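You operate a simulated robot arm through the tools that you are given. There is no shell and no other tool. Be economical: measure what you need, move in short steps, check, and stop when the job is done.

You run a simulated two-armed robot. Do the job below in one go: nothing can be reset, and whatever is moved stays where it is left.

JOB
Put the lettered lens that says "C" from the bed top on top of the blue card box there and the lettered lens marked "A" on top of the white card box there. Take the blue ring key with white grip on the bed top and put it away on the side desk. Put the 0.1 grey shim from the bed top on the bench seat and the 0.6 grey shim on top of the narrow teal box. Stack the box marked "tabs" from the bed top on top of the box marked "felt". Take the orange-handled camera cube and put it on top of the grey spares box. Pick up the blue round brush with one hand, pass it to the other hand and put it on the top of the grey drawer counter. Do these in any order. Set down upright: lettered lens, orange-handled camera cube.

The check looks at the end state, three seconds after you hand in, the way a careful person would. Anything else that was tipped, shoved, dropped, spilled or broken makes it a failure.

ROBOT AND FRAMES
Two 7-joint arms with fingered hands on one trunk, on a base that drives. Base frame: it is fixed to the floor where the robot stands at the start and does not move with it; the origin is under the middle of the robot, x ahead of it, y to its left, z up; the surface under the hand at the start is at about z = 0.45. Readings come in m, degrees, newtons and seconds.
The left shoulder is at the start at [0.06, 0.138, 0.647], the right one opposite. With the tool pointing down near the work surface each hand reaches from about 0.42 to 0.92 m from the robot's upright axis, wherever it stands, measured 20 degrees to its own side. Places, roughly: bench seat (24x64 cm) [-0.92, -0.72, 0.6]; blue card box (10x10x12 cm) [0.6, 0.2, 0.5]; blue ring key with white grip (8x3x6 cm) [0.8, -0.3, 0.5]; blue round brush (4x4x12 cm) [-5.8, 0.7, 0.9]; box of pads, upright grey box, yellow plastic box [0.5, 0.25, 0.5]; grey shim [0.75, -0.5, 0.5]; grey spares box [-2, 1.5, 0.75]; lettered lens [0.75, 0, 0.5]; narrow teal box [0.5, -0.5, 0.5]; orange-handled camera cube (9x9x15 cm) [0.8, 2.5, 0.8]; side desk [-2.1, -1.5, 0.7]; top of the grey drawer counter [-3.6, 3, 0.8]; white card box (11x13x10 cm) [0.7, 0.5, 0.5]. Payload 4 kg a hand.
The TCP of each hand is the grasp point between the finger pads, 0.036 m short of the fingertips. In the tool frame z runs along the fingers and y along their closing line. The gripper opens to 0.12 m. The gripper's body begins 0.042 m behind the TCP. The gripper is a hand of 5 fingers: y runs from the thumb to the fingers, the wrist lies at [-0.015, -0.109, -0.2] in the tool frame, and closing takes about 1.5 s.
Orientation is that of the tool frame in the base frame, as a unit quaternion [x, y, z, w]. With the fingers straight down and the wrist toward the robot, the tool's x, y and z point along [0, 1, 0], [1, 0, 0] and [0, 0, -1] of the base frame.

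CONTROLS
- The arms move only by the tool play_rows. It takes "left_moves", "right_moves" or both (then of equal length, played together; a hand with none holds still); each is text: rows parted by semicolons, each of 7 numbers parted by spaces: the shift along the tool's x, y, z in units of 200 mm (1.0 is 200 mm), then the turn, a rotation vector about the tool's x, y, z in units of 45 degrees (1.0 is 45 degrees), then the opening in per cent of the stroke, from 0 (shut) to 100 (fully open). In form: dx dy dz rx ry rz grip; .... A call has 1 to 12 rows; each row is the pose to reach, as a shift and turn from the pose commanded when the call began, along the tool's axes at that moment. A call with a number of a shift or a turn outside -1 to 1 is refused whole. Rows are played at 5 a second. More than 0.05 m and 8.6 degrees between two rows, or a gripper value outside its range, and nothing of the call is played. A pose out of reach is approached as far as the arm can. The call stops where the force on the tool passes 40 N (or 10 N more than at its start, if that is more) or the arm is blocked; 0.2 s more then pass. The fingers move at their own pace (about 0.153 m/s each) and stop on an object; they squeeze with about 34 N. The grip force told is the motor's: it shows also when the fingers shut on nothing. Time passes only in rows, and 0.2 s behind the last, so rows that repeat a pose let the fingers close. It gives the time, the measured TCP pose, the force on the tool (base axes), the opening and the grip force at its end, in the units of the frame above (readings bear some noise), with the torque about the TCP (base axes, N m) and any sound that the robot's microphone picked up.
- Cameras (640 x 400 px; columns grow to the right, rows downward): "scene" is now at [0.0219, -0.0384, 1.2585]; the picture's right is [-0.60, -0.80, 0.00], its down [-0.71, 0.53, -0.47] and it looks along [0.38, -0.28, -0.88] (base axes); focal length 214 px, centre (320, 200). "left" rides on the left gripper at [-0.069, -0.079, -0.131] in its tool frame; the picture's right is [-0.78, -0.29, 0.55], its down [0.55, -0.73, 0.40] and it looks along [0.29, 0.61, 0.74] (tool axes); focal length 222 px, centre (320, 200). "right" rides on the right gripper at [0.069, -0.079, -0.131] in its tool frame; the picture's right is [-0.78, 0.29, -0.55], its down [-0.55, -0.73, 0.40] and it looks along [-0.29, 0.61, 0.74] (tool axes); focal length 222 px, centre (320, 200). There is no depth. A picture from a camera that has moved, and an enlarged one, comes with that camera's place and axes in the base frame and with its lens.
- camera(camera): a new picture of that camera. The clock stands still meanwhile.
- slide_trunk(by): slides the trunk up (or, below 0, down) by that many m; the arms and the scene camera ride with it, the base frame stays. It gives what a move gives, with no picture.
- drive_base(legs): drives the robot by 1 to 6 legs, each [ahead, left, turn to the left] in m, m and degrees, along the robot's own axes; the way and the turn of a leg run together, so that a leg with both is an arc; at most 1.5 m and 180 degrees a leg. The arms and the cameras ride along, it lands a little off, and it stops where it bumps. It gives what a move gives.
- set_grasp(shape, hand): the hand has 5 fingers and takes this shape, open, in about a second: jaw (thumb against the fingers, like two jaws); tri (thumb and two fingers); tip (a fingertip pinch); poke (one finger out to press); point (the index stretched); flat (the hand flat); cup (the hand cupped); fist (a fist). The gripper value then closes the fingers along that shape, each until it touches; the sizes above hold for jaw. It gives what a move gives, with no picture.
- pan_tilt(pan, tilt): turns the head with the scene camera to pan (to the left, within 86 degrees either way) and tilt (down, from -29 to 69), counted from straight ahead of the robot. It gives what a move gives.
- close_up(camera, box): a new picture of the part [left, top, right, bottom] of that camera's present view, enlarged. The clock stands still meanwhile.
- hand_in(): hands the job in; it is judged then, once.

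Go step by step. Nothing tells you exact positions but the pictures and the camera data: compare them with the known pose of the tool, close in by small moves and look again before you grip or let go. The budget is 493 turns and 264 pictures, counting those below and the enlarged ones. Unless the task says otherwise, let go and move clear before handing in.

The tools are called as a command line: name --argument value ..., lists and objects as JSON in quotes. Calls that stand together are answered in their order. play_rows: Moves the arms, as the interface text tells. Its arguments: {"type":"object","properties":{"left_moves":{"type":"string"},"right_moves":{"type":"string"}},"required":[]} The other tools are called the same way: slide_trunk (by) slides the trunk up or down; set_grasp (shape, hand) gives the hand a shape; drive_base (legs) drives the base; pan_tilt (pan, tilt) turns the head that bears the scene camera; camera (camera) takes a picture; close_up (camera, box) takes an enlarged picture of a part of a camera's view; hand_in () hands the job in.

At the start:

```text
time: 0.0
left_eef_pos: [0.5632, 0.2126, 0.8599]
left_ee_rot: [0.707, 0.707, -0.001, -0.001]
left_force: [-0.1, 0.1, 0.6]
left_torque: [-0.02, -0.01, 0.0]
left_grip_width: 0.1196
left_grip_force: 0.0
left_shape: jaw
right_eef_pos: [0.5788, -0.1976, 0.8202]
right_ee_rot: [0.707, 0.707, 0.0, 0.0]
right_force: [-1.0, 0.1, 0.4]
right_torque: [0.02, -0.01, 0.0]
right_grip_width: 0.1199
right_grip_force: 0.0
right_shape: jaw
trunk travel left (down, up): [-0.225, 0.365]
robot x, y, heading: [-0.0002, 0.0021, -0.0]
head pan, tilt: [-36.6, 61.7]
```

scene: 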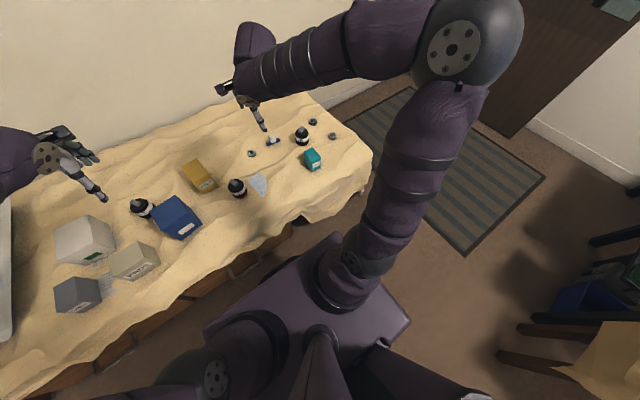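
right: 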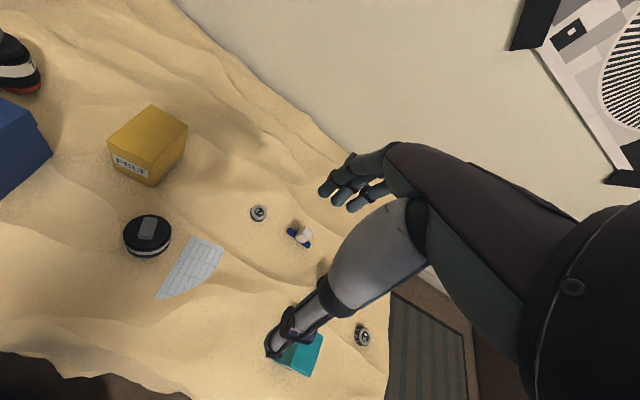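
left: 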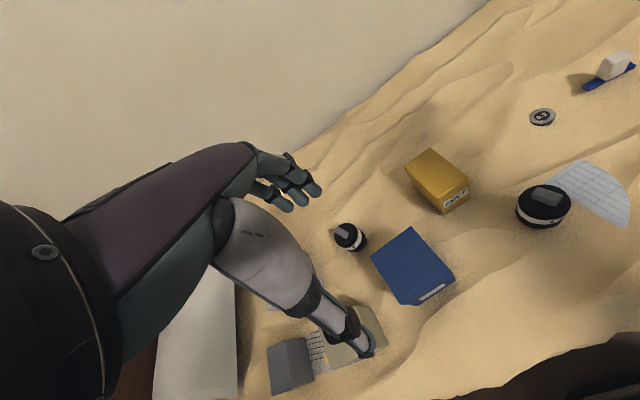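

I see the bed top with boxes, lenses, shims and the ring key, and the arms partly hide it. I'll first take enlarged views to identify the labels.

pan_tilt --pan 0 --tilt 50

camera --camera "scene"

close_up --camera "right" --box '[80, 80, 400, 400]'

close_up --camera "left" --box '[240, 80, 640, 400]'

```text
time: 1.0
left_eef_pos: [0.5625, 0.2127, 0.859]
left_ee_rot: [0.707, 0.707, 0.001, 0.0]
left_force: [-0.7, 0.0, 0.5]
left_torque: [-0.03, 0.02, -0.01]
left_grip_width: 0.1197
left_grip_force: 0.1
left_shape: jaw
right_eef_pos: [0.5777, -0.1968, 0.8194]
right_ee_rot: [0.707, 0.707, 0.0, 0.0]
right_force: [0.1, -0.2, 0.3]
right_torque: [0.01, -0.01, -0.01]
right_grip_width: 0.1196
right_grip_force: 0.0
right_shape: jaw
trunk travel left (down, up): [-0.225, 0.365]
robot x, y, heading: [-0.0006, -0.0009, 0.1]
head pan, tilt: [0.0, 50.0]
```

```text
260 pictures are left
camera scene: at [0.047, 0.0001, 1.2729], right [0.0, -1.0, 0.0], down [-0.77, 0.0, -0.64], along [0.64, 0.0, -0.77], focal length 214 px, centre (320, 200)
```

scene: 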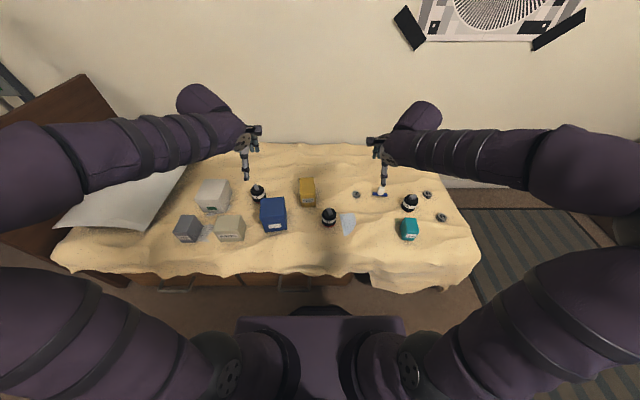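

```text
1.25 times, centred on (240, 240) of right
camera zoom: at [0.4987, -0.1278, 0.9502], right [0.29, -0.78, 0.55], down [-0.73, -0.55, -0.4], along [0.61, -0.29, -0.74], focal length 278 px, centre (420, 150)
```

zoom: 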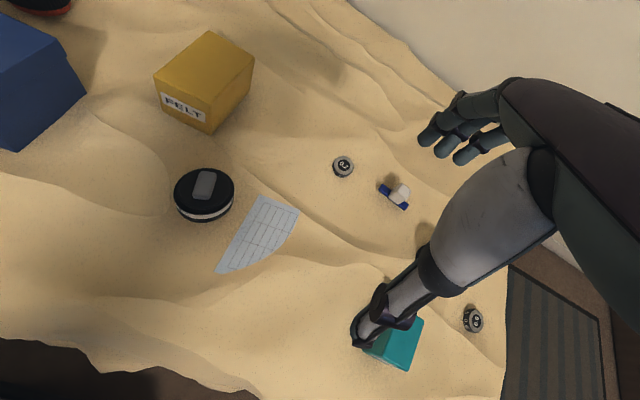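

```text
1.25 times, centred on (440, 240) of left
camera zoom: at [0.4843, 0.1435, 0.9905], right [-0.29, -0.78, -0.55], down [-0.73, 0.55, -0.4], along [0.61, 0.29, -0.74], focal length 278 px, centre (170, 150)
```

zoom: 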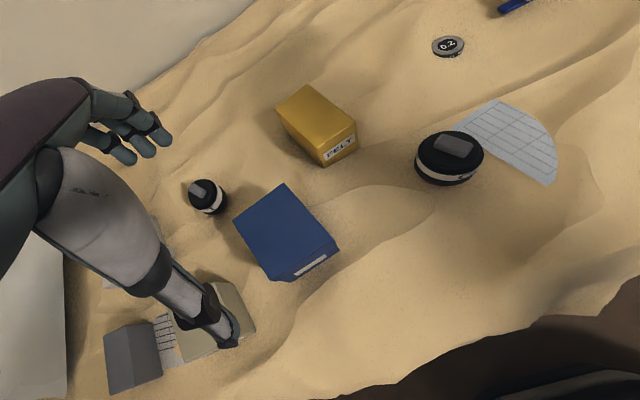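

The bed top holds three lenses, three shims (one is 0.2), and FELT is the yellow box. I'll zoom the scene for letters and labels.

close_up --camera "scene" --box '[160, 160, 320, 260]'

close_up --camera "scene" --box '[310, 160, 470, 260]'

close_up --camera "scene" --box '[385, 180, 465, 230]'

close_up --camera "scene" --box '[240, 170, 340, 232]'

```text
4.00 times, centred on (240, 210) of scene
camera zoom: at [0.047, 0.0001, 1.2729], right [0.0, -1.0, 0.0], down [-0.77, 0.0, -0.64], along [0.64, 0.0, -0.77], focal length 858 px, centre (640, 160)
```

zoom: 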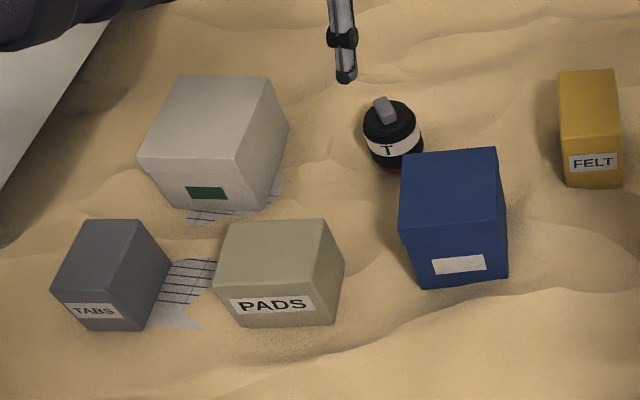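

```text
4.00 times, centred on (390, 210) of scene
camera zoom: at [0.047, 0.0001, 1.2729], right [0.0, -1.0, 0.0], down [-0.77, 0.0, -0.64], along [0.64, 0.0, -0.77], focal length 858 px, centre (40, 160)
```

zoom: 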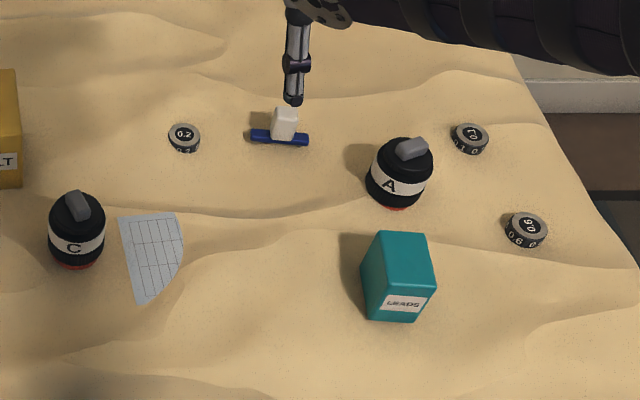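

```text
8.00 times, centred on (425, 205) of scene
camera zoom: at [0.047, 0.0001, 1.2729], right [0.0, -1.0, 0.0], down [-0.77, 0.0, -0.64], along [0.64, 0.0, -0.77], focal length 1716 px, centre (-520, 160)
```

zoom: 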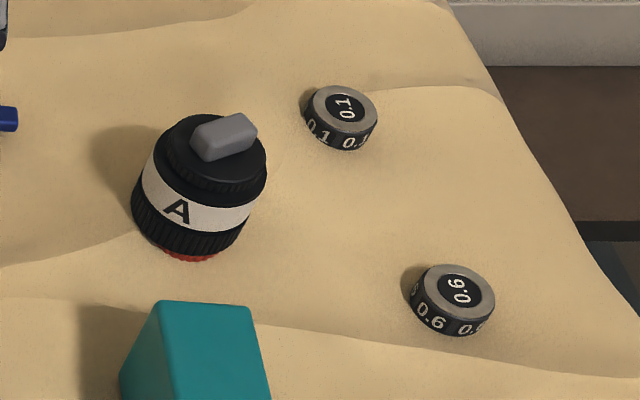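

```text
6.40 times, centred on (290, 201) of scene
camera zoom: at [0.047, 0.0001, 1.2729], right [0.0, -1.0, 0.0], down [-0.77, 0.0, -0.64], along [0.64, 0.0, -0.77], focal length 1373 px, centre (512, 194)
```

zoom: 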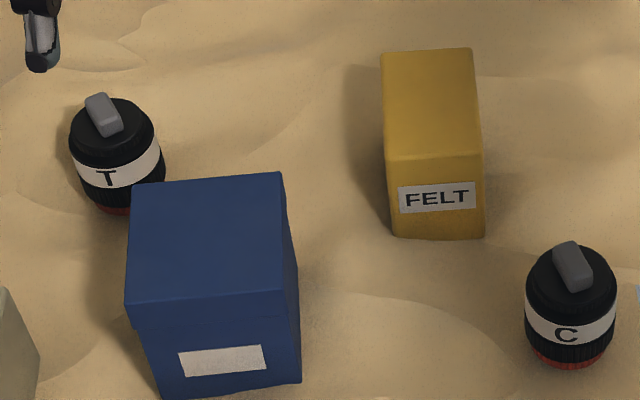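

I take C to be at about (0.60, -0.04), A at (0.675, -0.425), the blue box at (0.59, 0.19), and the surface at about 0.46–0.48. I'll move the left hand over C and the right hand aside, then look.

play_rows --left_moves "-0.17 0.03 0.14 0 0 0 100; -0.33 0.06 0.28 0 0 0 100; -0.5 0.09 0.42 0 0 0 100; -0.67 0.12 0.56 0 0 0 100; -0.83 0.15 0.7 0 0 0 100; -1 0.17 0.8 0 0 0 100" --right_moves "-0.12 0 0 0 0 0 100; -0.24 0 0 0 0 0 100; -0.36 0 0 0 0 0 100; -0.48 0 0 0 0 0 100; -0.6 0 0 0 0 0 100; -0.7 0 0 0 0 0 100"

play_rows --left_moves "-0.13 0 0 0 0 0 100; -0.26 0 0 0 0 0 100"

camera --camera "scene"

camera --camera "left"

```text
time: 2.4
left_eef_pos: [0.5983, 0.0115, 0.7012]
left_ee_rot: [0.707, 0.707, -0.001, 0.0]
left_force: [0.2, -0.3, -0.1]
left_torque: [0.0, -0.02, 0.02]
left_grip_width: 0.1199
left_grip_force: 0.1
left_shape: jaw
right_eef_pos: [0.5782, -0.3351, 0.8181]
right_ee_rot: [0.707, 0.707, 0.001, 0.0]
right_force: [-0.3, 0.3, 0.4]
right_torque: [-0.01, -0.01, -0.02]
right_grip_width: 0.1197
right_grip_force: 0.1
right_shape: jaw
trunk travel left (down, up): [-0.225, 0.365]
robot x, y, heading: [0.0032, -0.0004, 0.1]
head pan, tilt: [0.0, 50.0]
```

```text
time: 3.0
left_eef_pos: [0.5974, -0.0412, 0.7002]
left_ee_rot: [0.708, 0.707, 0.0, 0.0]
left_force: [-0.6, 1.0, -0.1]
left_torque: [0.0, 0.0, -0.01]
left_grip_width: 0.1199
left_grip_force: 0.2
left_shape: jaw
right_eef_pos: [0.578, -0.3364, 0.819]
right_ee_rot: [0.707, 0.707, 0.001, -0.001]
right_force: [-0.5, -0.2, 0.3]
right_torque: [-0.01, 0.0, 0.0]
right_grip_width: 0.1199
right_grip_force: 0.0
right_shape: jaw
trunk travel left (down, up): [-0.225, 0.365]
robot x, y, heading: [-0.0024, -0.0006, 0.0]
head pan, tilt: [0.0, 50.0]
```

```text
253 pictures are left
camera scene: at [0.047, 0.0001, 1.273], right [0.0, -1.0, 0.0], down [-0.77, 0.0, -0.64], along [0.64, 0.0, -0.77], focal length 214 px, centre (320, 200)
```

scene: 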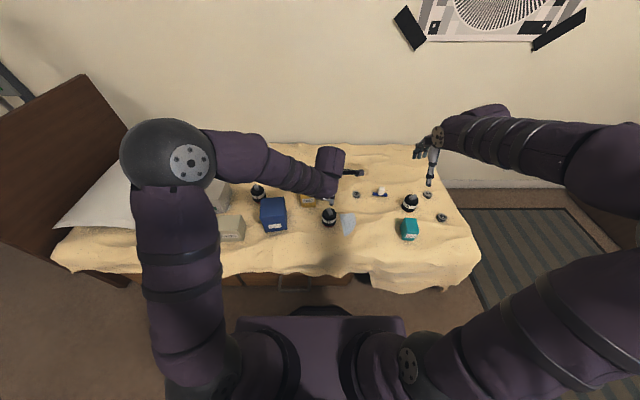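

```text
252 pictures are left
camera left: at [0.518, -0.1104, 0.8311], right [-0.29, -0.78, -0.55], down [-0.73, 0.55, -0.4], along [0.61, 0.29, -0.74], focal length 222 px, centre (320, 200)
```

left: 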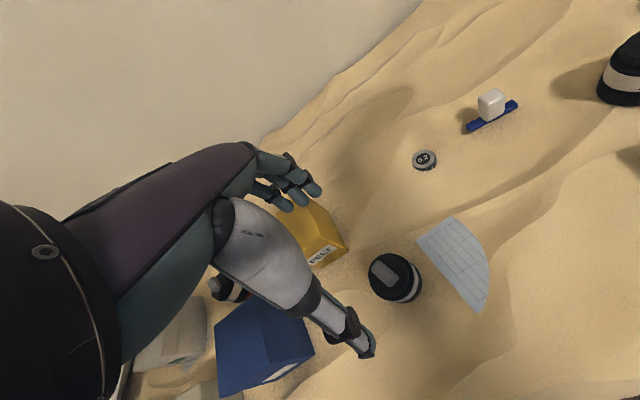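

C's cap comes out at about (0.595, -0.043, 0.536), with the knob near 0.555. I'll go down over it and check before closing.

play_rows --left_moves "-0.01 0 0.22 0 0 0 100; -0.01 0 0.44 0 0 0 100; -0.01 0 0.65 0 0 0 100; -0.01 0 0.78 0 0 0 100; -0.01 0 0.88 0 0 0 100"

camera --camera "left"

close_up --camera "scene" --box '[270, 160, 390, 235]'

```text
time: 4.2
left_eef_pos: [0.5975, -0.0431, 0.5228]
left_ee_rot: [0.708, 0.707, 0.0, 0.0]
left_force: [-0.7, -0.2, -0.2]
left_torque: [-0.02, -0.03, -0.02]
left_grip_width: 0.1195
left_grip_force: 0.0
left_shape: jaw
right_eef_pos: [0.5777, -0.3352, 0.8196]
right_ee_rot: [0.707, 0.707, 0.0, 0.0]
right_force: [-1.1, 0.2, 0.3]
right_torque: [0.01, -0.01, -0.02]
right_grip_width: 0.1199
right_grip_force: 0.2
right_shape: jaw
trunk travel left (down, up): [-0.225, 0.365]
robot x, y, heading: [-0.003, -0.0016, -0.3]
head pan, tilt: [0.0, 50.0]
```

```text
251 pictures are left
camera left: at [0.5186, -0.1119, 0.6528], right [-0.29, -0.79, -0.55], down [-0.73, 0.55, -0.4], along [0.61, 0.29, -0.74], focal length 222 px, centre (320, 200)
```

left: 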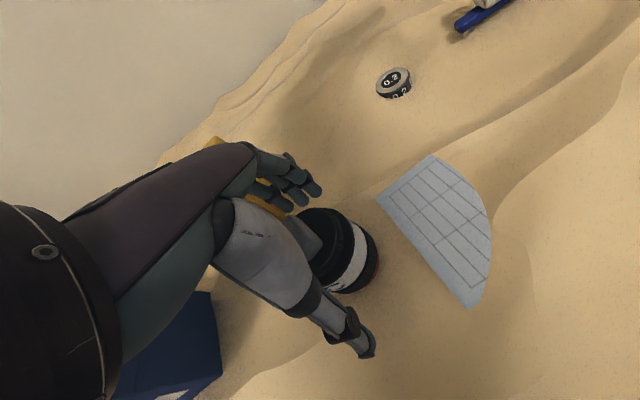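

```text
5.33 times, centred on (330, 198) of scene
camera zoom: at [0.047, 0.0001, 1.273], right [0.0, -1.0, 0.0], down [-0.77, 0.0, -0.64], along [0.64, 0.0, -0.77], focal length 1144 px, centre (267, 213)
```

zoom: 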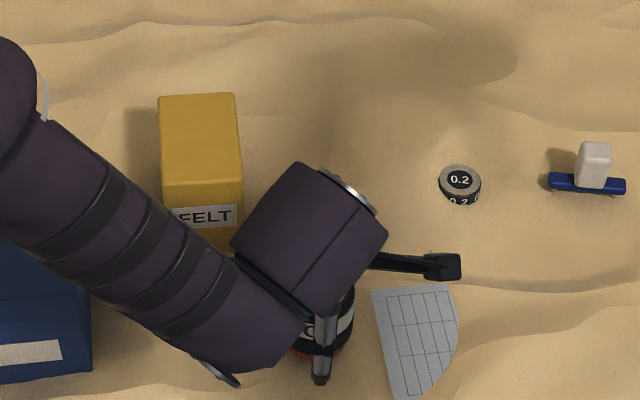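

The thumb lines up with the lens within about 3 mm, so I'll shift slightly, close, then lift to test.

play_rows --left_moves "-0.015 0 0 0 0 0 100; -0.015 0 0 0 0 0 60; -0.015 0 0 0 0 0 30; -0.015 0 0 0 0 0 30; -0.015 0 0 0 0 0 10; -0.015 0 0 0 0 0 10; -0.015 0 0 0 0 0 10; -0.015 0 0 0 0 0 10"

play_rows --left_moves "0 0 -0.15 0 0 0 10; 0 0 -0.35 0 0 0 10; 0 0 -0.6 0 0 0 10; 0 0 -0.8 0 0 0 10; 0 0 -0.9 0 0 0 10"

camera --camera "left"

close_up --camera "scene" --box '[240, 130, 400, 230]'

```text
time: 6.0
left_eef_pos: [0.5984, -0.045, 0.5216]
left_ee_rot: [0.707, 0.707, 0.0, 0.0]
left_force: [-1.7, -0.8, -0.3]
left_torque: [-0.05, 0.08, -0.01]
left_grip_width: 0.0587
left_grip_force: 34.0
left_shape: jaw
right_eef_pos: [0.5773, -0.3354, 0.8187]
right_ee_rot: [0.707, 0.708, 0.0, -0.001]
right_force: [-0.3, -0.3, 0.8]
right_torque: [0.02, 0.01, 0.0]
right_grip_width: 0.1197
right_grip_force: 0.1
right_shape: jaw
trunk travel left (down, up): [-0.225, 0.365]
robot x, y, heading: [-0.0023, 0.0016, 0.1]
head pan, tilt: [0.0, 50.0]
```

```text
time: 7.2
left_eef_pos: [0.5977, -0.0455, 0.705]
left_ee_rot: [0.707, 0.707, 0.0, 0.0]
left_force: [-0.4, -0.3, -4.4]
left_torque: [-0.02, -0.01, -0.01]
left_grip_width: 0.0587
left_grip_force: 34.1
left_shape: jaw
right_eef_pos: [0.5775, -0.3357, 0.8193]
right_ee_rot: [0.707, 0.708, 0.001, 0.0]
right_force: [-0.1, -0.6, -0.3]
right_torque: [-0.01, 0.0, -0.02]
right_grip_width: 0.1196
right_grip_force: 0.0
right_shape: jaw
trunk travel left (down, up): [-0.225, 0.365]
robot x, y, heading: [0.0003, -0.0002, 0.1]
head pan, tilt: [0.0, 50.0]
```

```text
249 pictures are left
camera left: at [0.5187, -0.1143, 0.8347], right [-0.29, -0.79, -0.55], down [-0.74, 0.55, -0.4], along [0.61, 0.29, -0.74], focal length 222 px, centre (320, 200)
```

left: 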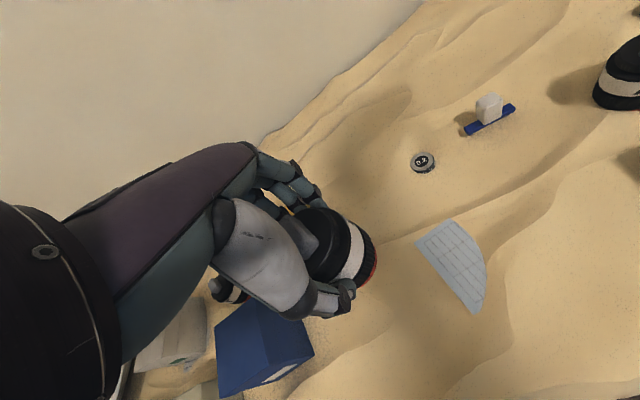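

```text
4.00 times, centred on (320, 180) of scene
camera zoom: at [0.0473, 0.0001, 1.2729], right [0.0, -1.0, 0.0], down [-0.77, 0.0, -0.64], along [0.64, 0.0, -0.77], focal length 858 px, centre (320, 280)
```

zoom: 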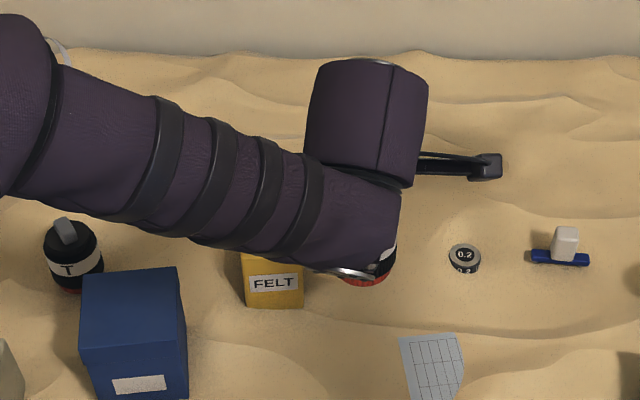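

C is held (about 0.4 kg). The blue box's top centre is about (0.599, 0.197, 0.572), so I'll carry C there.

play_rows --left_moves "0.2 0 0 0 0 0 10; 0.4 0 0 0 0 0 10; 0.6 0 0 0 0 0 10; 0.8 0 0 0 0 0 10; 1 0 0 0 0 0 10"

play_rows --left_moves "0.11 0 0.1 0 0 0 10; 0.21 0 0.2 0 0 0 10; 0.21 0 0.25 0 0 0 10"

camera --camera "left"

close_up --camera "scene" --box '[220, 130, 340, 235]'

```text
time: 8.4
left_eef_pos: [0.5963, 0.1551, 0.7047]
left_ee_rot: [0.707, 0.707, -0.001, 0.0]
left_force: [0.6, 0.4, -6.2]
left_torque: [-0.01, 0.05, 0.02]
left_grip_width: 0.0587
left_grip_force: 34.0
left_shape: jaw
right_eef_pos: [0.5777, -0.3356, 0.8184]
right_ee_rot: [0.707, 0.707, 0.0, 0.001]
right_force: [-0.1, -0.3, 0.0]
right_torque: [0.03, 0.01, 0.04]
right_grip_width: 0.1197
right_grip_force: 0.0
right_shape: jaw
trunk travel left (down, up): [-0.225, 0.365]
robot x, y, heading: [0.0016, 0.0022, 0.0]
head pan, tilt: [0.0, 50.0]
```

```text
time: 9.2
left_eef_pos: [0.597, 0.1973, 0.654]
left_ee_rot: [0.707, 0.707, -0.001, 0.0]
left_force: [-0.5, 0.2, -6.1]
left_torque: [-0.06, -0.02, 0.02]
left_grip_width: 0.0589
left_grip_force: 33.9
left_shape: jaw
right_eef_pos: [0.5781, -0.3357, 0.8193]
right_ee_rot: [0.707, 0.707, 0.0, -0.001]
right_force: [0.0, -0.6, 0.1]
right_torque: [-0.04, 0.0, -0.01]
right_grip_width: 0.1198
right_grip_force: 0.0
right_shape: jaw
trunk travel left (down, up): [-0.225, 0.365]
robot x, y, heading: [0.0006, 0.0038, 0.0]
head pan, tilt: [0.0, 50.0]
```

```text
247 pictures are left
camera left: at [0.5184, 0.1284, 0.7845], right [-0.29, -0.79, -0.55], down [-0.74, 0.55, -0.4], along [0.61, 0.29, -0.74], focal length 222 px, centre (320, 200)
```

left: 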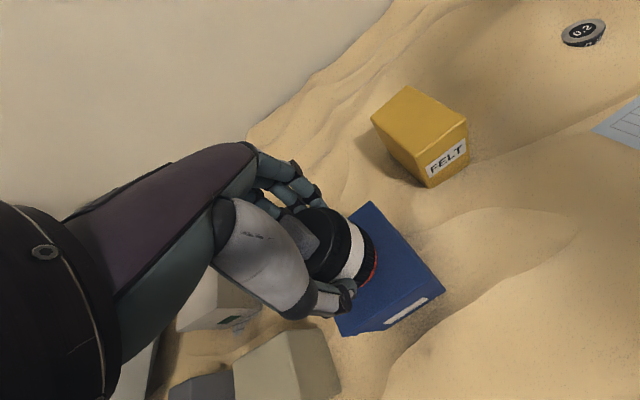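

```text
3.81 times, centred on (280, 182) of scene
camera zoom: at [0.0474, 0.0005, 1.273], right [0.0, -1.0, 0.0], down [-0.77, 0.0, -0.64], along [0.64, 0.0, -0.77], focal length 817 px, centre (472, 267)
```

zoom: 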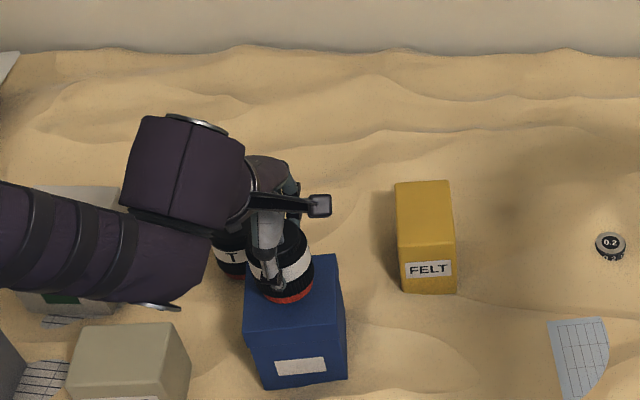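

The base is centred over the box about 2 cm up. I'll lower in small steps until contact.

play_rows --left_moves "0 0.01 0.03 0 0 0 10; 0 0.01 0.06 0 0 0 10; 0 0.01 0.08 0 0 0 10; 0 0.01 0.1 0 0 0 10; 0 0.01 0.1 0 0 0 10"

close_up --camera "left" --box '[260, 180, 460, 340]'

```text
time: 10.4
left_eef_pos: [0.6008, 0.1969, 0.6404]
left_ee_rot: [0.707, 0.707, 0.004, 0.003]
left_force: [-0.1, 1.2, 36.7]
left_torque: [0.04, 0.01, -0.02]
left_grip_width: 0.0596
left_grip_force: 34.4
left_shape: jaw
right_eef_pos: [0.5766, -0.3358, 0.8204]
right_ee_rot: [0.707, 0.707, 0.0, 0.001]
right_force: [0.2, -0.2, -0.5]
right_torque: [-0.01, -0.02, -0.02]
right_grip_width: 0.1199
right_grip_force: 0.0
right_shape: jaw
trunk travel left (down, up): [-0.225, 0.365]
robot x, y, heading: [-0.0032, -0.0007, -0.0]
head pan, tilt: [0.0, 50.0]
heard: snap
```

```text
2.50 times, centred on (360, 260) of left
camera zoom: at [0.5203, 0.1279, 0.7687], right [-0.29, -0.78, -0.55], down [-0.73, 0.55, -0.4], along [0.62, 0.29, -0.73], focal length 555 px, centre (220, 50)
```

zoom: 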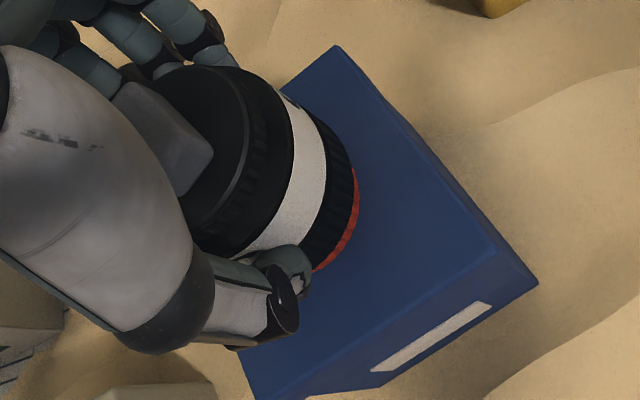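

The lens is on the box; I pressed harder than intended, so I'll be gentler from here. I'll ease off, release and look.

play_rows --left_moves "0 0 -0.03 0 0 0 10; 0 0 -0.03 0 0 0 25; 0 0 -0.03 0 0 0 50; 0 0 -0.03 0 0 0 80; 0 0 -0.03 0 0 0 100; 0 0 -0.03 0 0 0 100; 0 0 -0.03 0 0 0 100"

play_rows --left_moves "0 0 -0.2 0 0 0 100; 0 0 -0.4 0 0 0 100; 0 0 -0.6 0 0 0 100; 0.2 0 -0.7 0 0 0 100; 0.4 0 -0.8 0 0 0 100; 0.6 0 -0.8 0 0 0 100"

camera --camera "left"

close_up --camera "scene" --box '[220, 150, 340, 240]'

```text
time: 12.0
left_eef_pos: [0.5987, 0.1964, 0.6393]
left_ee_rot: [0.707, 0.707, -0.001, -0.001]
left_force: [-0.2, 0.1, 0.2]
left_torque: [-0.01, 0.01, 0.0]
left_grip_width: 0.1197
left_grip_force: 0.1
left_shape: jaw
right_eef_pos: [0.5774, -0.3352, 0.8193]
right_ee_rot: [0.707, 0.707, 0.0, 0.0]
right_force: [0.4, -0.3, 0.5]
right_torque: [0.01, 0.0, -0.03]
right_grip_width: 0.1198
right_grip_force: 0.0
right_shape: jaw
trunk travel left (down, up): [-0.225, 0.365]
robot x, y, heading: [-0.0018, 0.0057, 0.1]
head pan, tilt: [0.0, 50.0]
```

```text
time: 13.4
left_eef_pos: [0.6009, 0.3164, 0.8004]
left_ee_rot: [0.707, 0.707, 0.0, 0.0]
left_force: [0.3, 0.4, 0.1]
left_torque: [0.0, 0.01, -0.02]
left_grip_width: 0.1196
left_grip_force: 0.0
left_shape: jaw
right_eef_pos: [0.5775, -0.3347, 0.8193]
right_ee_rot: [0.707, 0.707, 0.0, 0.0]
right_force: [-0.2, 0.4, -0.1]
right_torque: [-0.03, 0.05, -0.01]
right_grip_width: 0.1196
right_grip_force: 0.1
right_shape: jaw
trunk travel left (down, up): [-0.225, 0.365]
robot x, y, heading: [-0.0, -0.0025, -0.1]
head pan, tilt: [0.0, 50.0]
```

```text
244 pictures are left
camera left: at [0.5214, 0.2476, 0.93], right [-0.29, -0.79, -0.55], down [-0.73, 0.55, -0.4], along [0.61, 0.29, -0.74], focal length 222 px, centre (320, 200)
```

left: 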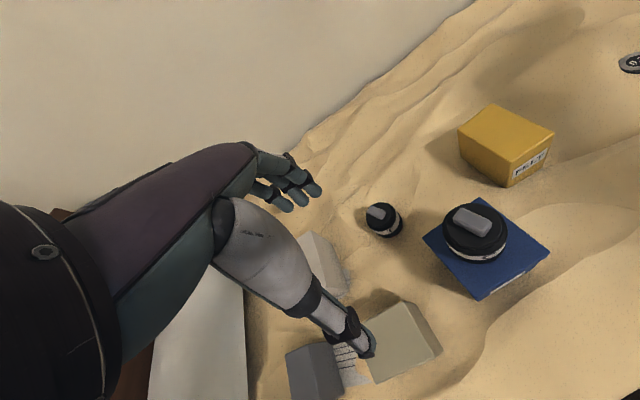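

```text
4.44 times, centred on (280, 195) of scene
camera zoom: at [0.047, 0.0002, 1.273], right [0.0, -1.0, 0.0], down [-0.77, 0.0, -0.64], along [0.64, 0.0, -0.77], focal length 953 px, centre (498, 222)
```

zoom: 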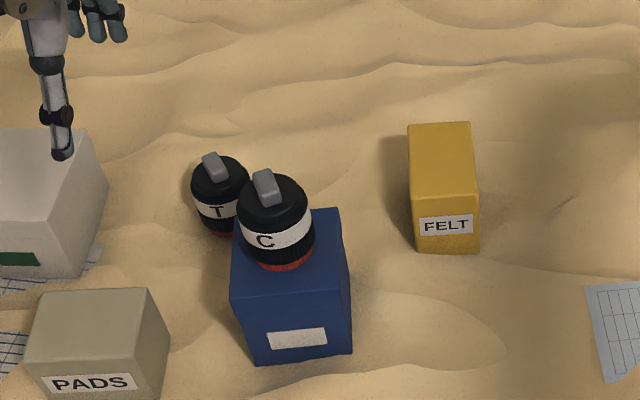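

C is upright on the blue box. Next is "tabs" onto "felt"; I'll zoom on both to get their geometry.

close_up --camera "scene" --box '[165, 205, 245, 255]'

close_up --camera "scene" --box '[275, 165, 355, 215]'

```text
8.00 times, centred on (205, 230) of scene
camera zoom: at [0.047, 0.0002, 1.273], right [0.0, -1.0, 0.0], down [-0.77, 0.0, -0.64], along [0.64, 0.0, -0.77], focal length 1716 px, centre (1240, -40)
```

zoom: 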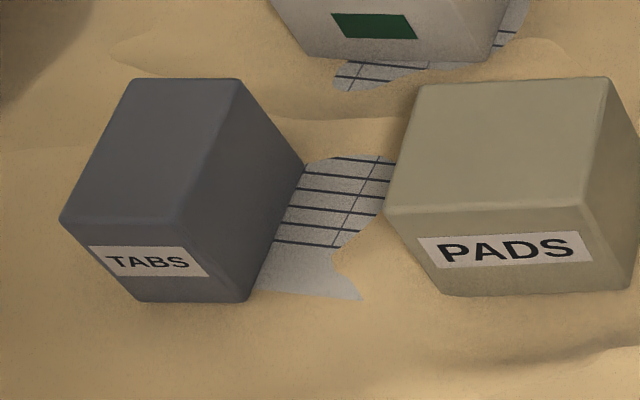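

```text
8.00 times, centred on (315, 190) of scene
camera zoom: at [0.047, 0.0002, 1.273], right [0.0, -1.0, 0.0], down [-0.77, 0.0, -0.64], along [0.64, 0.0, -0.77], focal length 1716 px, centre (360, 280)
```

zoom: 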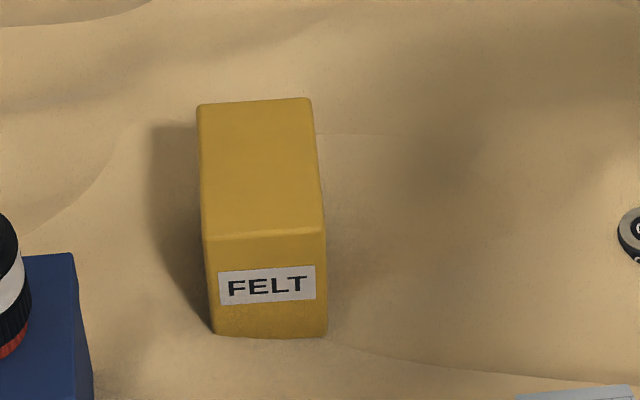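

Tabs measures about 8.6×5.7×8.3 cm at (0.538, 0.558) with its top at 0.538; felt's top centre is about (0.734, 0.058, 0.556). I'll move the left hand over tabs.

play_rows --left_moves "0.2 -0.05 0.05 0 0 0 100; 0.4 -0.1 0.1 0 0 0 100; 0.6 -0.15 0.15 0 0 0 100; 0.8 -0.2 0.2 0 0 0 100; 1 -0.3 0.3 0 0 0 100"

play_rows --left_moves "0.1 -0.01 0.15 0 0 0 100; 0.2 -0.01 0.3 0 0 0 100; 0.2 -0.01 0.45 0 0 0 100"

camera --camera "left"

close_up --camera "scene" --box '[120, 150, 280, 250]'

```text
time: 14.6
left_eef_pos: [0.5405, 0.5156, 0.7386]
left_ee_rot: [0.707, 0.707, 0.0, 0.0]
left_force: [0.1, 0.2, 0.5]
left_torque: [-0.01, -0.02, -0.02]
left_grip_width: 0.1198
left_grip_force: 0.0
left_shape: jaw
right_eef_pos: [0.5784, -0.3359, 0.8204]
right_ee_rot: [0.707, 0.707, 0.0, 0.0]
right_force: [0.2, 0.1, -0.3]
right_torque: [0.0, -0.02, 0.02]
right_grip_width: 0.1197
right_grip_force: 0.0
right_shape: jaw
trunk travel left (down, up): [-0.225, 0.365]
robot x, y, heading: [0.0008, -0.0012, 0.1]
head pan, tilt: [0.0, 50.0]
```

```text
time: 15.4
left_eef_pos: [0.5379, 0.5582, 0.6488]
left_ee_rot: [0.707, 0.707, 0.0, 0.001]
left_force: [-0.9, -0.3, 0.0]
left_torque: [0.03, 0.0, -0.01]
left_grip_width: 0.1197
left_grip_force: 0.1
left_shape: jaw
right_eef_pos: [0.5785, -0.3348, 0.8186]
right_ee_rot: [0.707, 0.707, 0.0, 0.0]
right_force: [0.3, -0.4, -0.2]
right_torque: [0.04, -0.01, 0.05]
right_grip_width: 0.1197
right_grip_force: 0.0
right_shape: jaw
trunk travel left (down, up): [-0.225, 0.365]
robot x, y, heading: [0.001, -0.0021, -0.0]
head pan, tilt: [0.0, 50.0]
```

```text
240 pictures are left
camera left: at [0.4581, 0.4883, 0.7791], right [-0.29, -0.78, -0.55], down [-0.73, 0.55, -0.4], along [0.61, 0.29, -0.74], focal length 222 px, centre (320, 200)
```

left: 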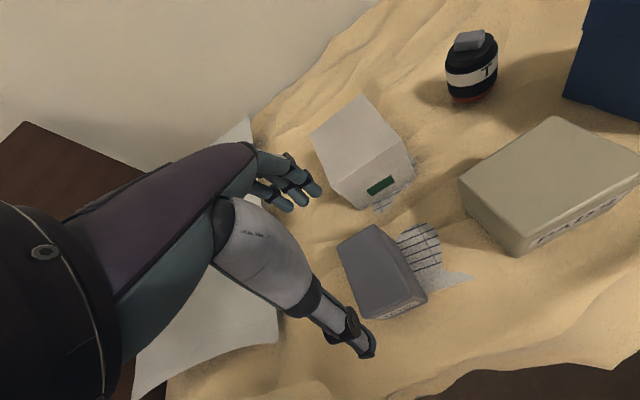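

```text
4.00 times, centred on (200, 200) of scene
camera zoom: at [0.047, 0.0003, 1.273], right [0.0, -1.0, 0.0], down [-0.77, 0.0, -0.64], along [0.64, 0.0, -0.77], focal length 858 px, centre (800, 200)
```

zoom: 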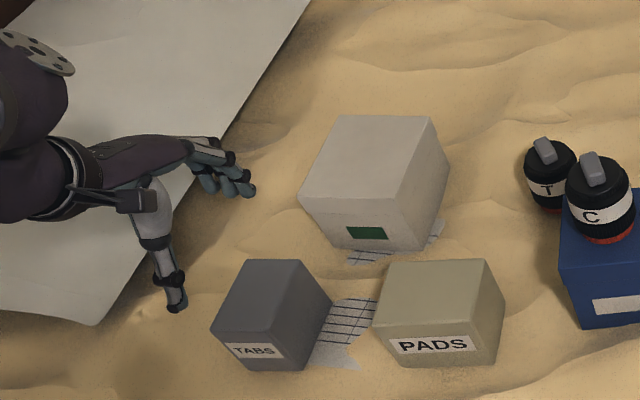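

The wrist view agrees (tabs centre about 0.535, 0.555). I'll go down and grip.

play_rows --left_moves "-0.01 0 0.2 0 0 0 100; -0.01 0 0.4 0 0 0 100; -0.01 0 0.55 0 0 0 100; -0.01 0 0.68 0 0 0 100"

camera --camera "left"

close_up --camera "scene" --box '[140, 180, 260, 255]'

```text
time: 16.4
left_eef_pos: [0.5369, 0.5551, 0.515]
left_ee_rot: [0.707, 0.707, 0.002, 0.0]
left_force: [-1.6, 0.3, 1.4]
left_torque: [-0.01, 0.04, -0.05]
left_grip_width: 0.1198
left_grip_force: 0.1
left_shape: jaw
right_eef_pos: [0.5778, -0.3357, 0.8212]
right_ee_rot: [0.707, 0.707, 0.0, -0.001]
right_force: [0.4, 0.1, 0.0]
right_torque: [-0.02, -0.02, -0.02]
right_grip_width: 0.1197
right_grip_force: 0.1
right_shape: jaw
trunk travel left (down, up): [-0.225, 0.365]
robot x, y, heading: [0.0019, -0.0006, 0.0]
head pan, tilt: [0.0, 50.0]
```

```text
238 pictures are left
camera left: at [0.4579, 0.4858, 0.6456], right [-0.29, -0.78, -0.55], down [-0.73, 0.55, -0.4], along [0.61, 0.29, -0.74], focal length 222 px, centre (320, 200)
```

left: 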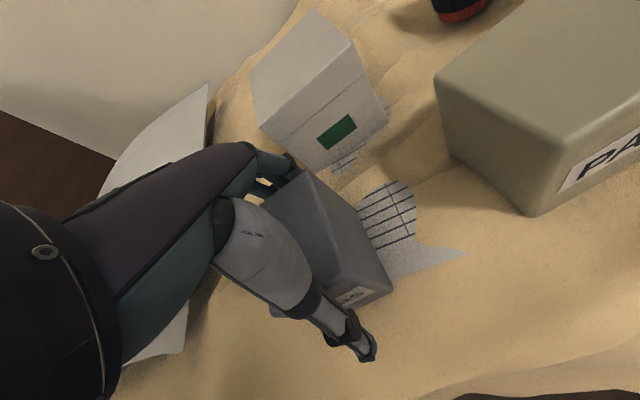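

```text
5.33 times, centred on (200, 218) of scene
camera zoom: at [0.0467, 0.0, 1.2731], right [0.0, -1.0, 0.0], down [-0.77, 0.0, -0.64], along [0.64, 0.0, -0.77], focal length 1144 px, centre (960, 107)
```

zoom: 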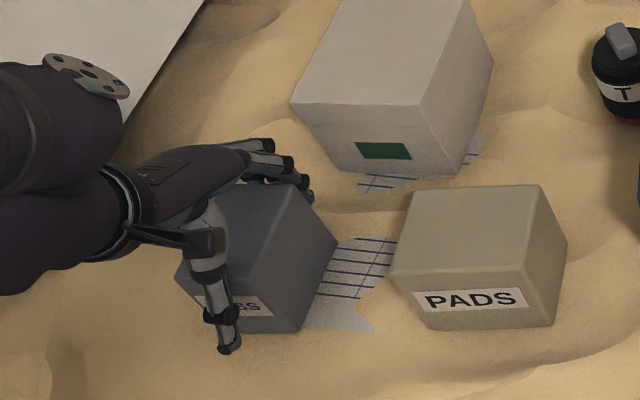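

Fingers are on both sides of tabs. I'll close and lift.

play_rows --left_moves "0 0 0 0 0 0 70; 0 0 0 0 0 0 50; 0 0 0 0 0 0 40; 0 0 0 0 0 0 40; 0 0 0 0 0 0 40; 0 0 0 0 0 0 40"

play_rows --left_moves "0 0 -0.1 0 0 0 40; 0 0 -0.3 0 0 0 40; 0 0 -0.55 0 0 0 40; 0 0 -0.8 0 0 0 40; 0 0 -1 0 0 0 40"

camera --camera "left"

close_up --camera "scene" --box '[120, 110, 280, 250]'

```text
time: 17.8
left_eef_pos: [0.5371, 0.5561, 0.5144]
left_ee_rot: [0.707, 0.708, 0.0, 0.0]
left_force: [0.4, -0.1, 3.7]
left_torque: [0.07, -0.27, -0.01]
left_grip_width: 0.0854
left_grip_force: 34.0
left_shape: jaw
right_eef_pos: [0.576, -0.3361, 0.8198]
right_ee_rot: [0.707, 0.707, 0.0, 0.0]
right_force: [0.5, -1.1, 0.0]
right_torque: [-0.03, 0.03, -0.01]
right_grip_width: 0.1195
right_grip_force: 0.0
right_shape: jaw
trunk travel left (down, up): [-0.225, 0.365]
robot x, y, heading: [0.0037, -0.001, 0.1]
head pan, tilt: [0.0, 50.0]
```

```text
time: 19.0
left_eef_pos: [0.5383, 0.5568, 0.7109]
left_ee_rot: [0.707, 0.707, 0.0, 0.0]
left_force: [-0.6, 0.0, -1.8]
left_torque: [-0.01, 0.01, -0.01]
left_grip_width: 0.0854
left_grip_force: 33.7
left_shape: jaw
right_eef_pos: [0.5773, -0.3361, 0.8193]
right_ee_rot: [0.707, 0.707, 0.0, 0.0]
right_force: [0.7, 0.3, 0.4]
right_torque: [0.0, -0.01, -0.01]
right_grip_width: 0.1197
right_grip_force: 0.0
right_shape: jaw
trunk travel left (down, up): [-0.225, 0.365]
robot x, y, heading: [0.0005, -0.0009, -0.1]
head pan, tilt: [0.0, 50.0]
```

```text
236 pictures are left
camera left: at [0.4598, 0.488, 0.8422], right [-0.29, -0.79, -0.55], down [-0.74, 0.55, -0.4], along [0.61, 0.29, -0.74], focal length 222 px, centre (320, 200)
```

left: 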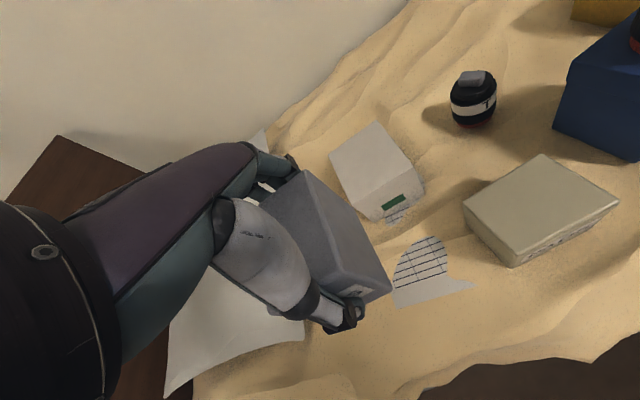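

```text
2.86 times, centred on (200, 180) of scene
camera zoom: at [0.0471, 0.0002, 1.2729], right [0.0, -1.0, 0.0], down [-0.77, 0.0, -0.64], along [0.64, 0.0, -0.77], focal length 613 px, centre (663, 257)
```

zoom: 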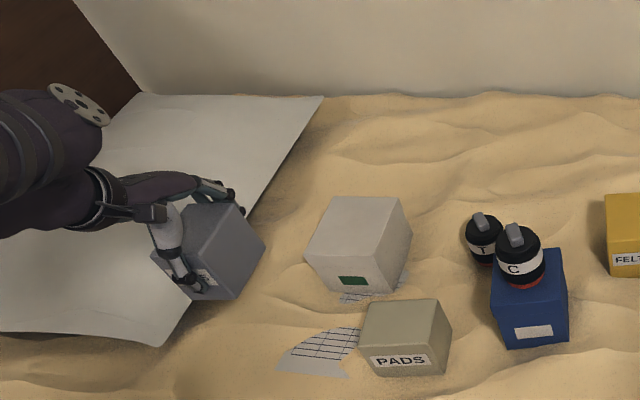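

Tabs is held level. I'll carry it high past the C lens toward felt.

play_rows --left_moves "-0.15 0.05 -0.15 0 0 0 40; -0.3 0.1 -0.3 0 0 0 40; -0.5 0.2 -0.4 0 0 0 40; -0.7 0.3 -0.45 0 0 0 40; -0.85 0.45 -0.45 0 0 0 40; -1 0.6 -0.45 0 0 0 40"

play_rows --left_moves "-0.2 0.08 0 0 0 0 40; -0.4 0.16 0 0 0 0 40; -0.6 0.24 0 0 0 0 40; -0.8 0.32 0 0 0 0 40; -1 0.38 0 0 0 0 40"

play_rows --left_moves "-0.17 0 0.1 0 0 0 40; -0.34 0 0.2 0 0 -0.04 40; -0.5 0 0.35 0 0 -0.08 40; -0.5 0 0.5 0 0 -0.08 40; -0.5 0 0.6 0 0 -0.08 40"

camera --camera "left"

close_up --camera "scene" --box '[240, 120, 400, 220]'

```text
time: 20.4
left_eef_pos: [0.6568, 0.3568, 0.8029]
left_ee_rot: [0.706, 0.708, -0.001, 0.0]
left_force: [0.2, 0.7, -2.8]
left_torque: [-0.01, 0.01, 0.0]
left_grip_width: 0.0853
left_grip_force: 34.4
left_shape: jaw
right_eef_pos: [0.5778, -0.336, 0.8192]
right_ee_rot: [0.707, 0.707, 0.001, 0.0]
right_force: [0.7, 0.2, 0.6]
right_torque: [0.01, -0.01, 0.01]
right_grip_width: 0.1196
right_grip_force: 0.0
right_shape: jaw
trunk travel left (down, up): [-0.225, 0.365]
robot x, y, heading: [0.0001, 0.0027, 0.2]
head pan, tilt: [0.0, 50.0]
```

```text
time: 21.6
left_eef_pos: [0.7348, 0.1569, 0.8043]
left_ee_rot: [0.707, 0.707, 0.0, -0.001]
left_force: [0.3, -0.2, -2.9]
left_torque: [0.01, -0.01, 0.04]
left_grip_width: 0.0853
left_grip_force: 34.0
left_shape: jaw
right_eef_pos: [0.5775, -0.3361, 0.8195]
right_ee_rot: [0.707, 0.707, 0.0, 0.0]
right_force: [-0.1, 0.1, 0.7]
right_torque: [0.02, 0.01, 0.0]
right_grip_width: 0.1198
right_grip_force: 0.0
right_shape: jaw
trunk travel left (down, up): [-0.225, 0.365]
robot x, y, heading: [-0.001, 0.0015, -0.1]
head pan, tilt: [0.0, 50.0]
```

```text
time: 22.8
left_eef_pos: [0.7329, 0.0586, 0.6841]
left_ee_rot: [0.685, 0.729, 0.0, 0.0]
left_force: [0.3, 0.7, -1.1]
left_torque: [-0.03, 0.0, 0.0]
left_grip_width: 0.085
left_grip_force: 33.7
left_shape: jaw
right_eef_pos: [0.5782, -0.3356, 0.8192]
right_ee_rot: [0.707, 0.707, 0.0, -0.001]
right_force: [0.0, -0.1, -0.1]
right_torque: [-0.03, -0.01, 0.02]
right_grip_width: 0.1196
right_grip_force: 0.0
right_shape: jaw
trunk travel left (down, up): [-0.225, 0.365]
robot x, y, heading: [0.0014, -0.0032, -0.1]
head pan, tilt: [0.0, 50.0]
```

```text
234 pictures are left
camera left: at [0.6584, -0.016, 0.8142], right [-0.24, -0.8, -0.55], down [-0.77, 0.5, -0.4], along [0.59, 0.33, -0.74], focal length 222 px, centre (320, 200)
```

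left: 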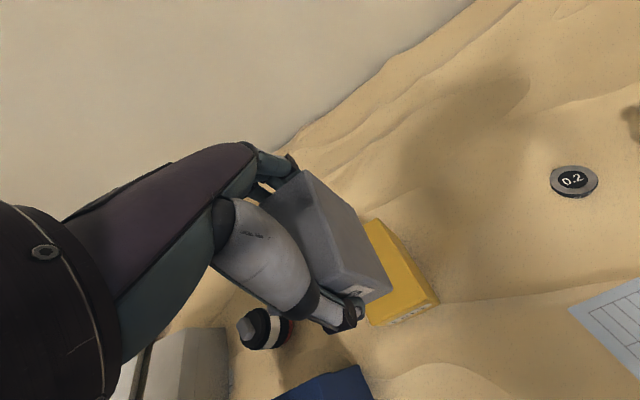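

```text
4.00 times, centred on (320, 170) of scene
camera zoom: at [0.0473, 0.0003, 1.273], right [0.0, -1.0, 0.0], down [-0.77, 0.0, -0.64], along [0.64, 0.0, -0.77], focal length 858 px, centre (320, 320)
```

zoom: 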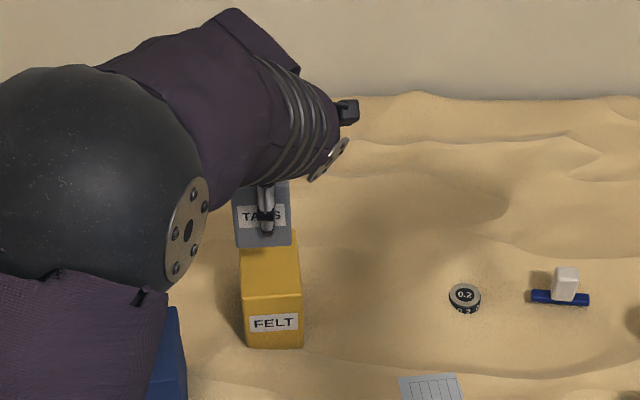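

Tabs is aligned over felt. I'll lower most of the way, then gently to contact.

play_rows --left_moves "0 0 0.12 0 0 0 40; 0 0 0.24 0 0 0 40; 0 0 0.28 0 0 0 40; 0 0 0.28 0 0 0 40"

play_rows --left_moves "0 0 0.015 0 0 0 40; 0 0 0.03 0 0 0 40; 0 0 0.03 0 0 0 40"

close_up --camera "left" --box '[220, 150, 460, 350]'

close_up --camera "scene" --box '[260, 130, 360, 210]'

```text
time: 23.8
left_eef_pos: [0.7329, 0.0582, 0.6261]
left_ee_rot: [0.685, 0.729, -0.001, 0.001]
left_force: [0.5, -0.2, -2.0]
left_torque: [0.0, -0.01, 0.0]
left_grip_width: 0.0853
left_grip_force: 34.7
left_shape: jaw
right_eef_pos: [0.577, -0.3358, 0.8195]
right_ee_rot: [0.707, 0.707, 0.0, 0.0]
right_force: [0.4, -0.3, 0.1]
right_torque: [-0.04, 0.0, -0.01]
right_grip_width: 0.1199
right_grip_force: 0.1
right_shape: jaw
trunk travel left (down, up): [-0.225, 0.365]
robot x, y, heading: [0.0029, -0.0018, -0.1]
head pan, tilt: [0.0, 50.0]
```

```text
time: 24.6
left_eef_pos: [0.7326, 0.0571, 0.6207]
left_ee_rot: [0.685, 0.729, 0.0, 0.0]
left_force: [0.3, -0.3, -2.2]
left_torque: [0.0, 0.04, 0.01]
left_grip_width: 0.0853
left_grip_force: 34.1
left_shape: jaw
right_eef_pos: [0.5769, -0.3356, 0.8193]
right_ee_rot: [0.707, 0.707, 0.0, 0.001]
right_force: [0.5, 1.0, -0.1]
right_torque: [0.02, -0.02, -0.02]
right_grip_width: 0.1197
right_grip_force: 0.0
right_shape: jaw
trunk travel left (down, up): [-0.225, 0.365]
robot x, y, heading: [-0.001, -0.0012, 0.1]
head pan, tilt: [0.0, 50.0]
```

```text
2.00 times, centred on (340, 250) of left
camera zoom: at [0.6588, -0.0175, 0.7522], right [-0.24, -0.8, -0.55], down [-0.77, 0.5, -0.4], along [0.59, 0.32, -0.74], focal length 444 px, centre (280, 100)
```

zoom: 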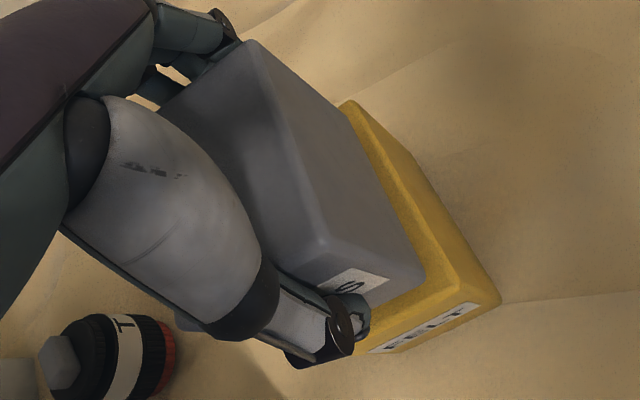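

```text
5.00 times, centred on (310, 170) of scene
camera zoom: at [0.0472, 0.0001, 1.273], right [0.0, -1.0, 0.0], down [-0.77, 0.0, -0.64], along [0.64, 0.0, -0.77], focal length 1072 px, centre (370, 350)
```

zoom: 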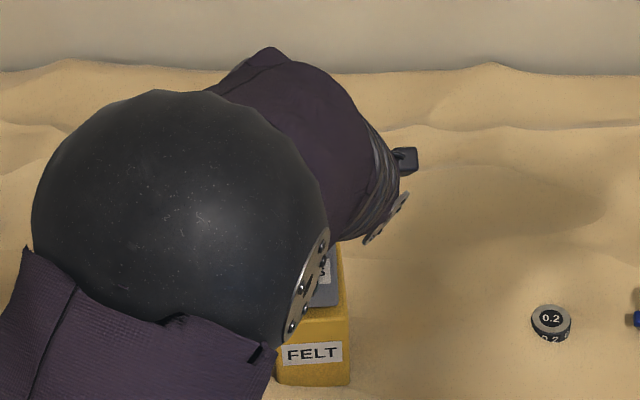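

No contact yet at 0.621, so I'll keep lowering in millimetre steps.

play_rows --left_moves "0 0 0.008 0 0 0 40; 0 0 0.016 0 0 0 40; 0 0 0.022 0 0 0 40; 0 0 0.022 0 0 0 40"

play_rows --left_moves "0 0 0.006 0 0 0 40; 0 0 0.012 0 0 0 40; 0 0 0.012 0 0 0 40"

```text
time: 25.6
left_eef_pos: [0.7342, 0.0559, 0.6181]
left_ee_rot: [0.685, 0.729, 0.0, 0.0]
left_force: [-1.0, -0.8, -0.9]
left_torque: [0.02, 0.0, 0.01]
left_grip_width: 0.085
left_grip_force: 33.3
left_shape: jaw
right_eef_pos: [0.5779, -0.3354, 0.8188]
right_ee_rot: [0.707, 0.707, 0.0, 0.001]
right_force: [-0.5, -0.4, -0.4]
right_torque: [0.03, -0.05, -0.01]
right_grip_width: 0.1196
right_grip_force: 0.0
right_shape: jaw
trunk travel left (down, up): [-0.225, 0.365]
robot x, y, heading: [0.0003, -0.0035, -0.1]
head pan, tilt: [0.0, 50.0]
```

```text
time: 26.4
left_eef_pos: [0.7333, 0.055, 0.6155]
left_ee_rot: [0.685, 0.728, 0.0, -0.001]
left_force: [-0.3, -1.3, 0.2]
left_torque: [0.02, -0.08, -0.01]
left_grip_width: 0.0854
left_grip_force: 34.3
left_shape: jaw
right_eef_pos: [0.5782, -0.3364, 0.8196]
right_ee_rot: [0.707, 0.708, 0.0, 0.0]
right_force: [0.6, -0.5, -0.5]
right_torque: [0.03, 0.0, 0.03]
right_grip_width: 0.1199
right_grip_force: 0.1
right_shape: jaw
trunk travel left (down, up): [-0.225, 0.365]
robot x, y, heading: [-0.0035, 0.0002, -0.2]
head pan, tilt: [0.0, 50.0]
```

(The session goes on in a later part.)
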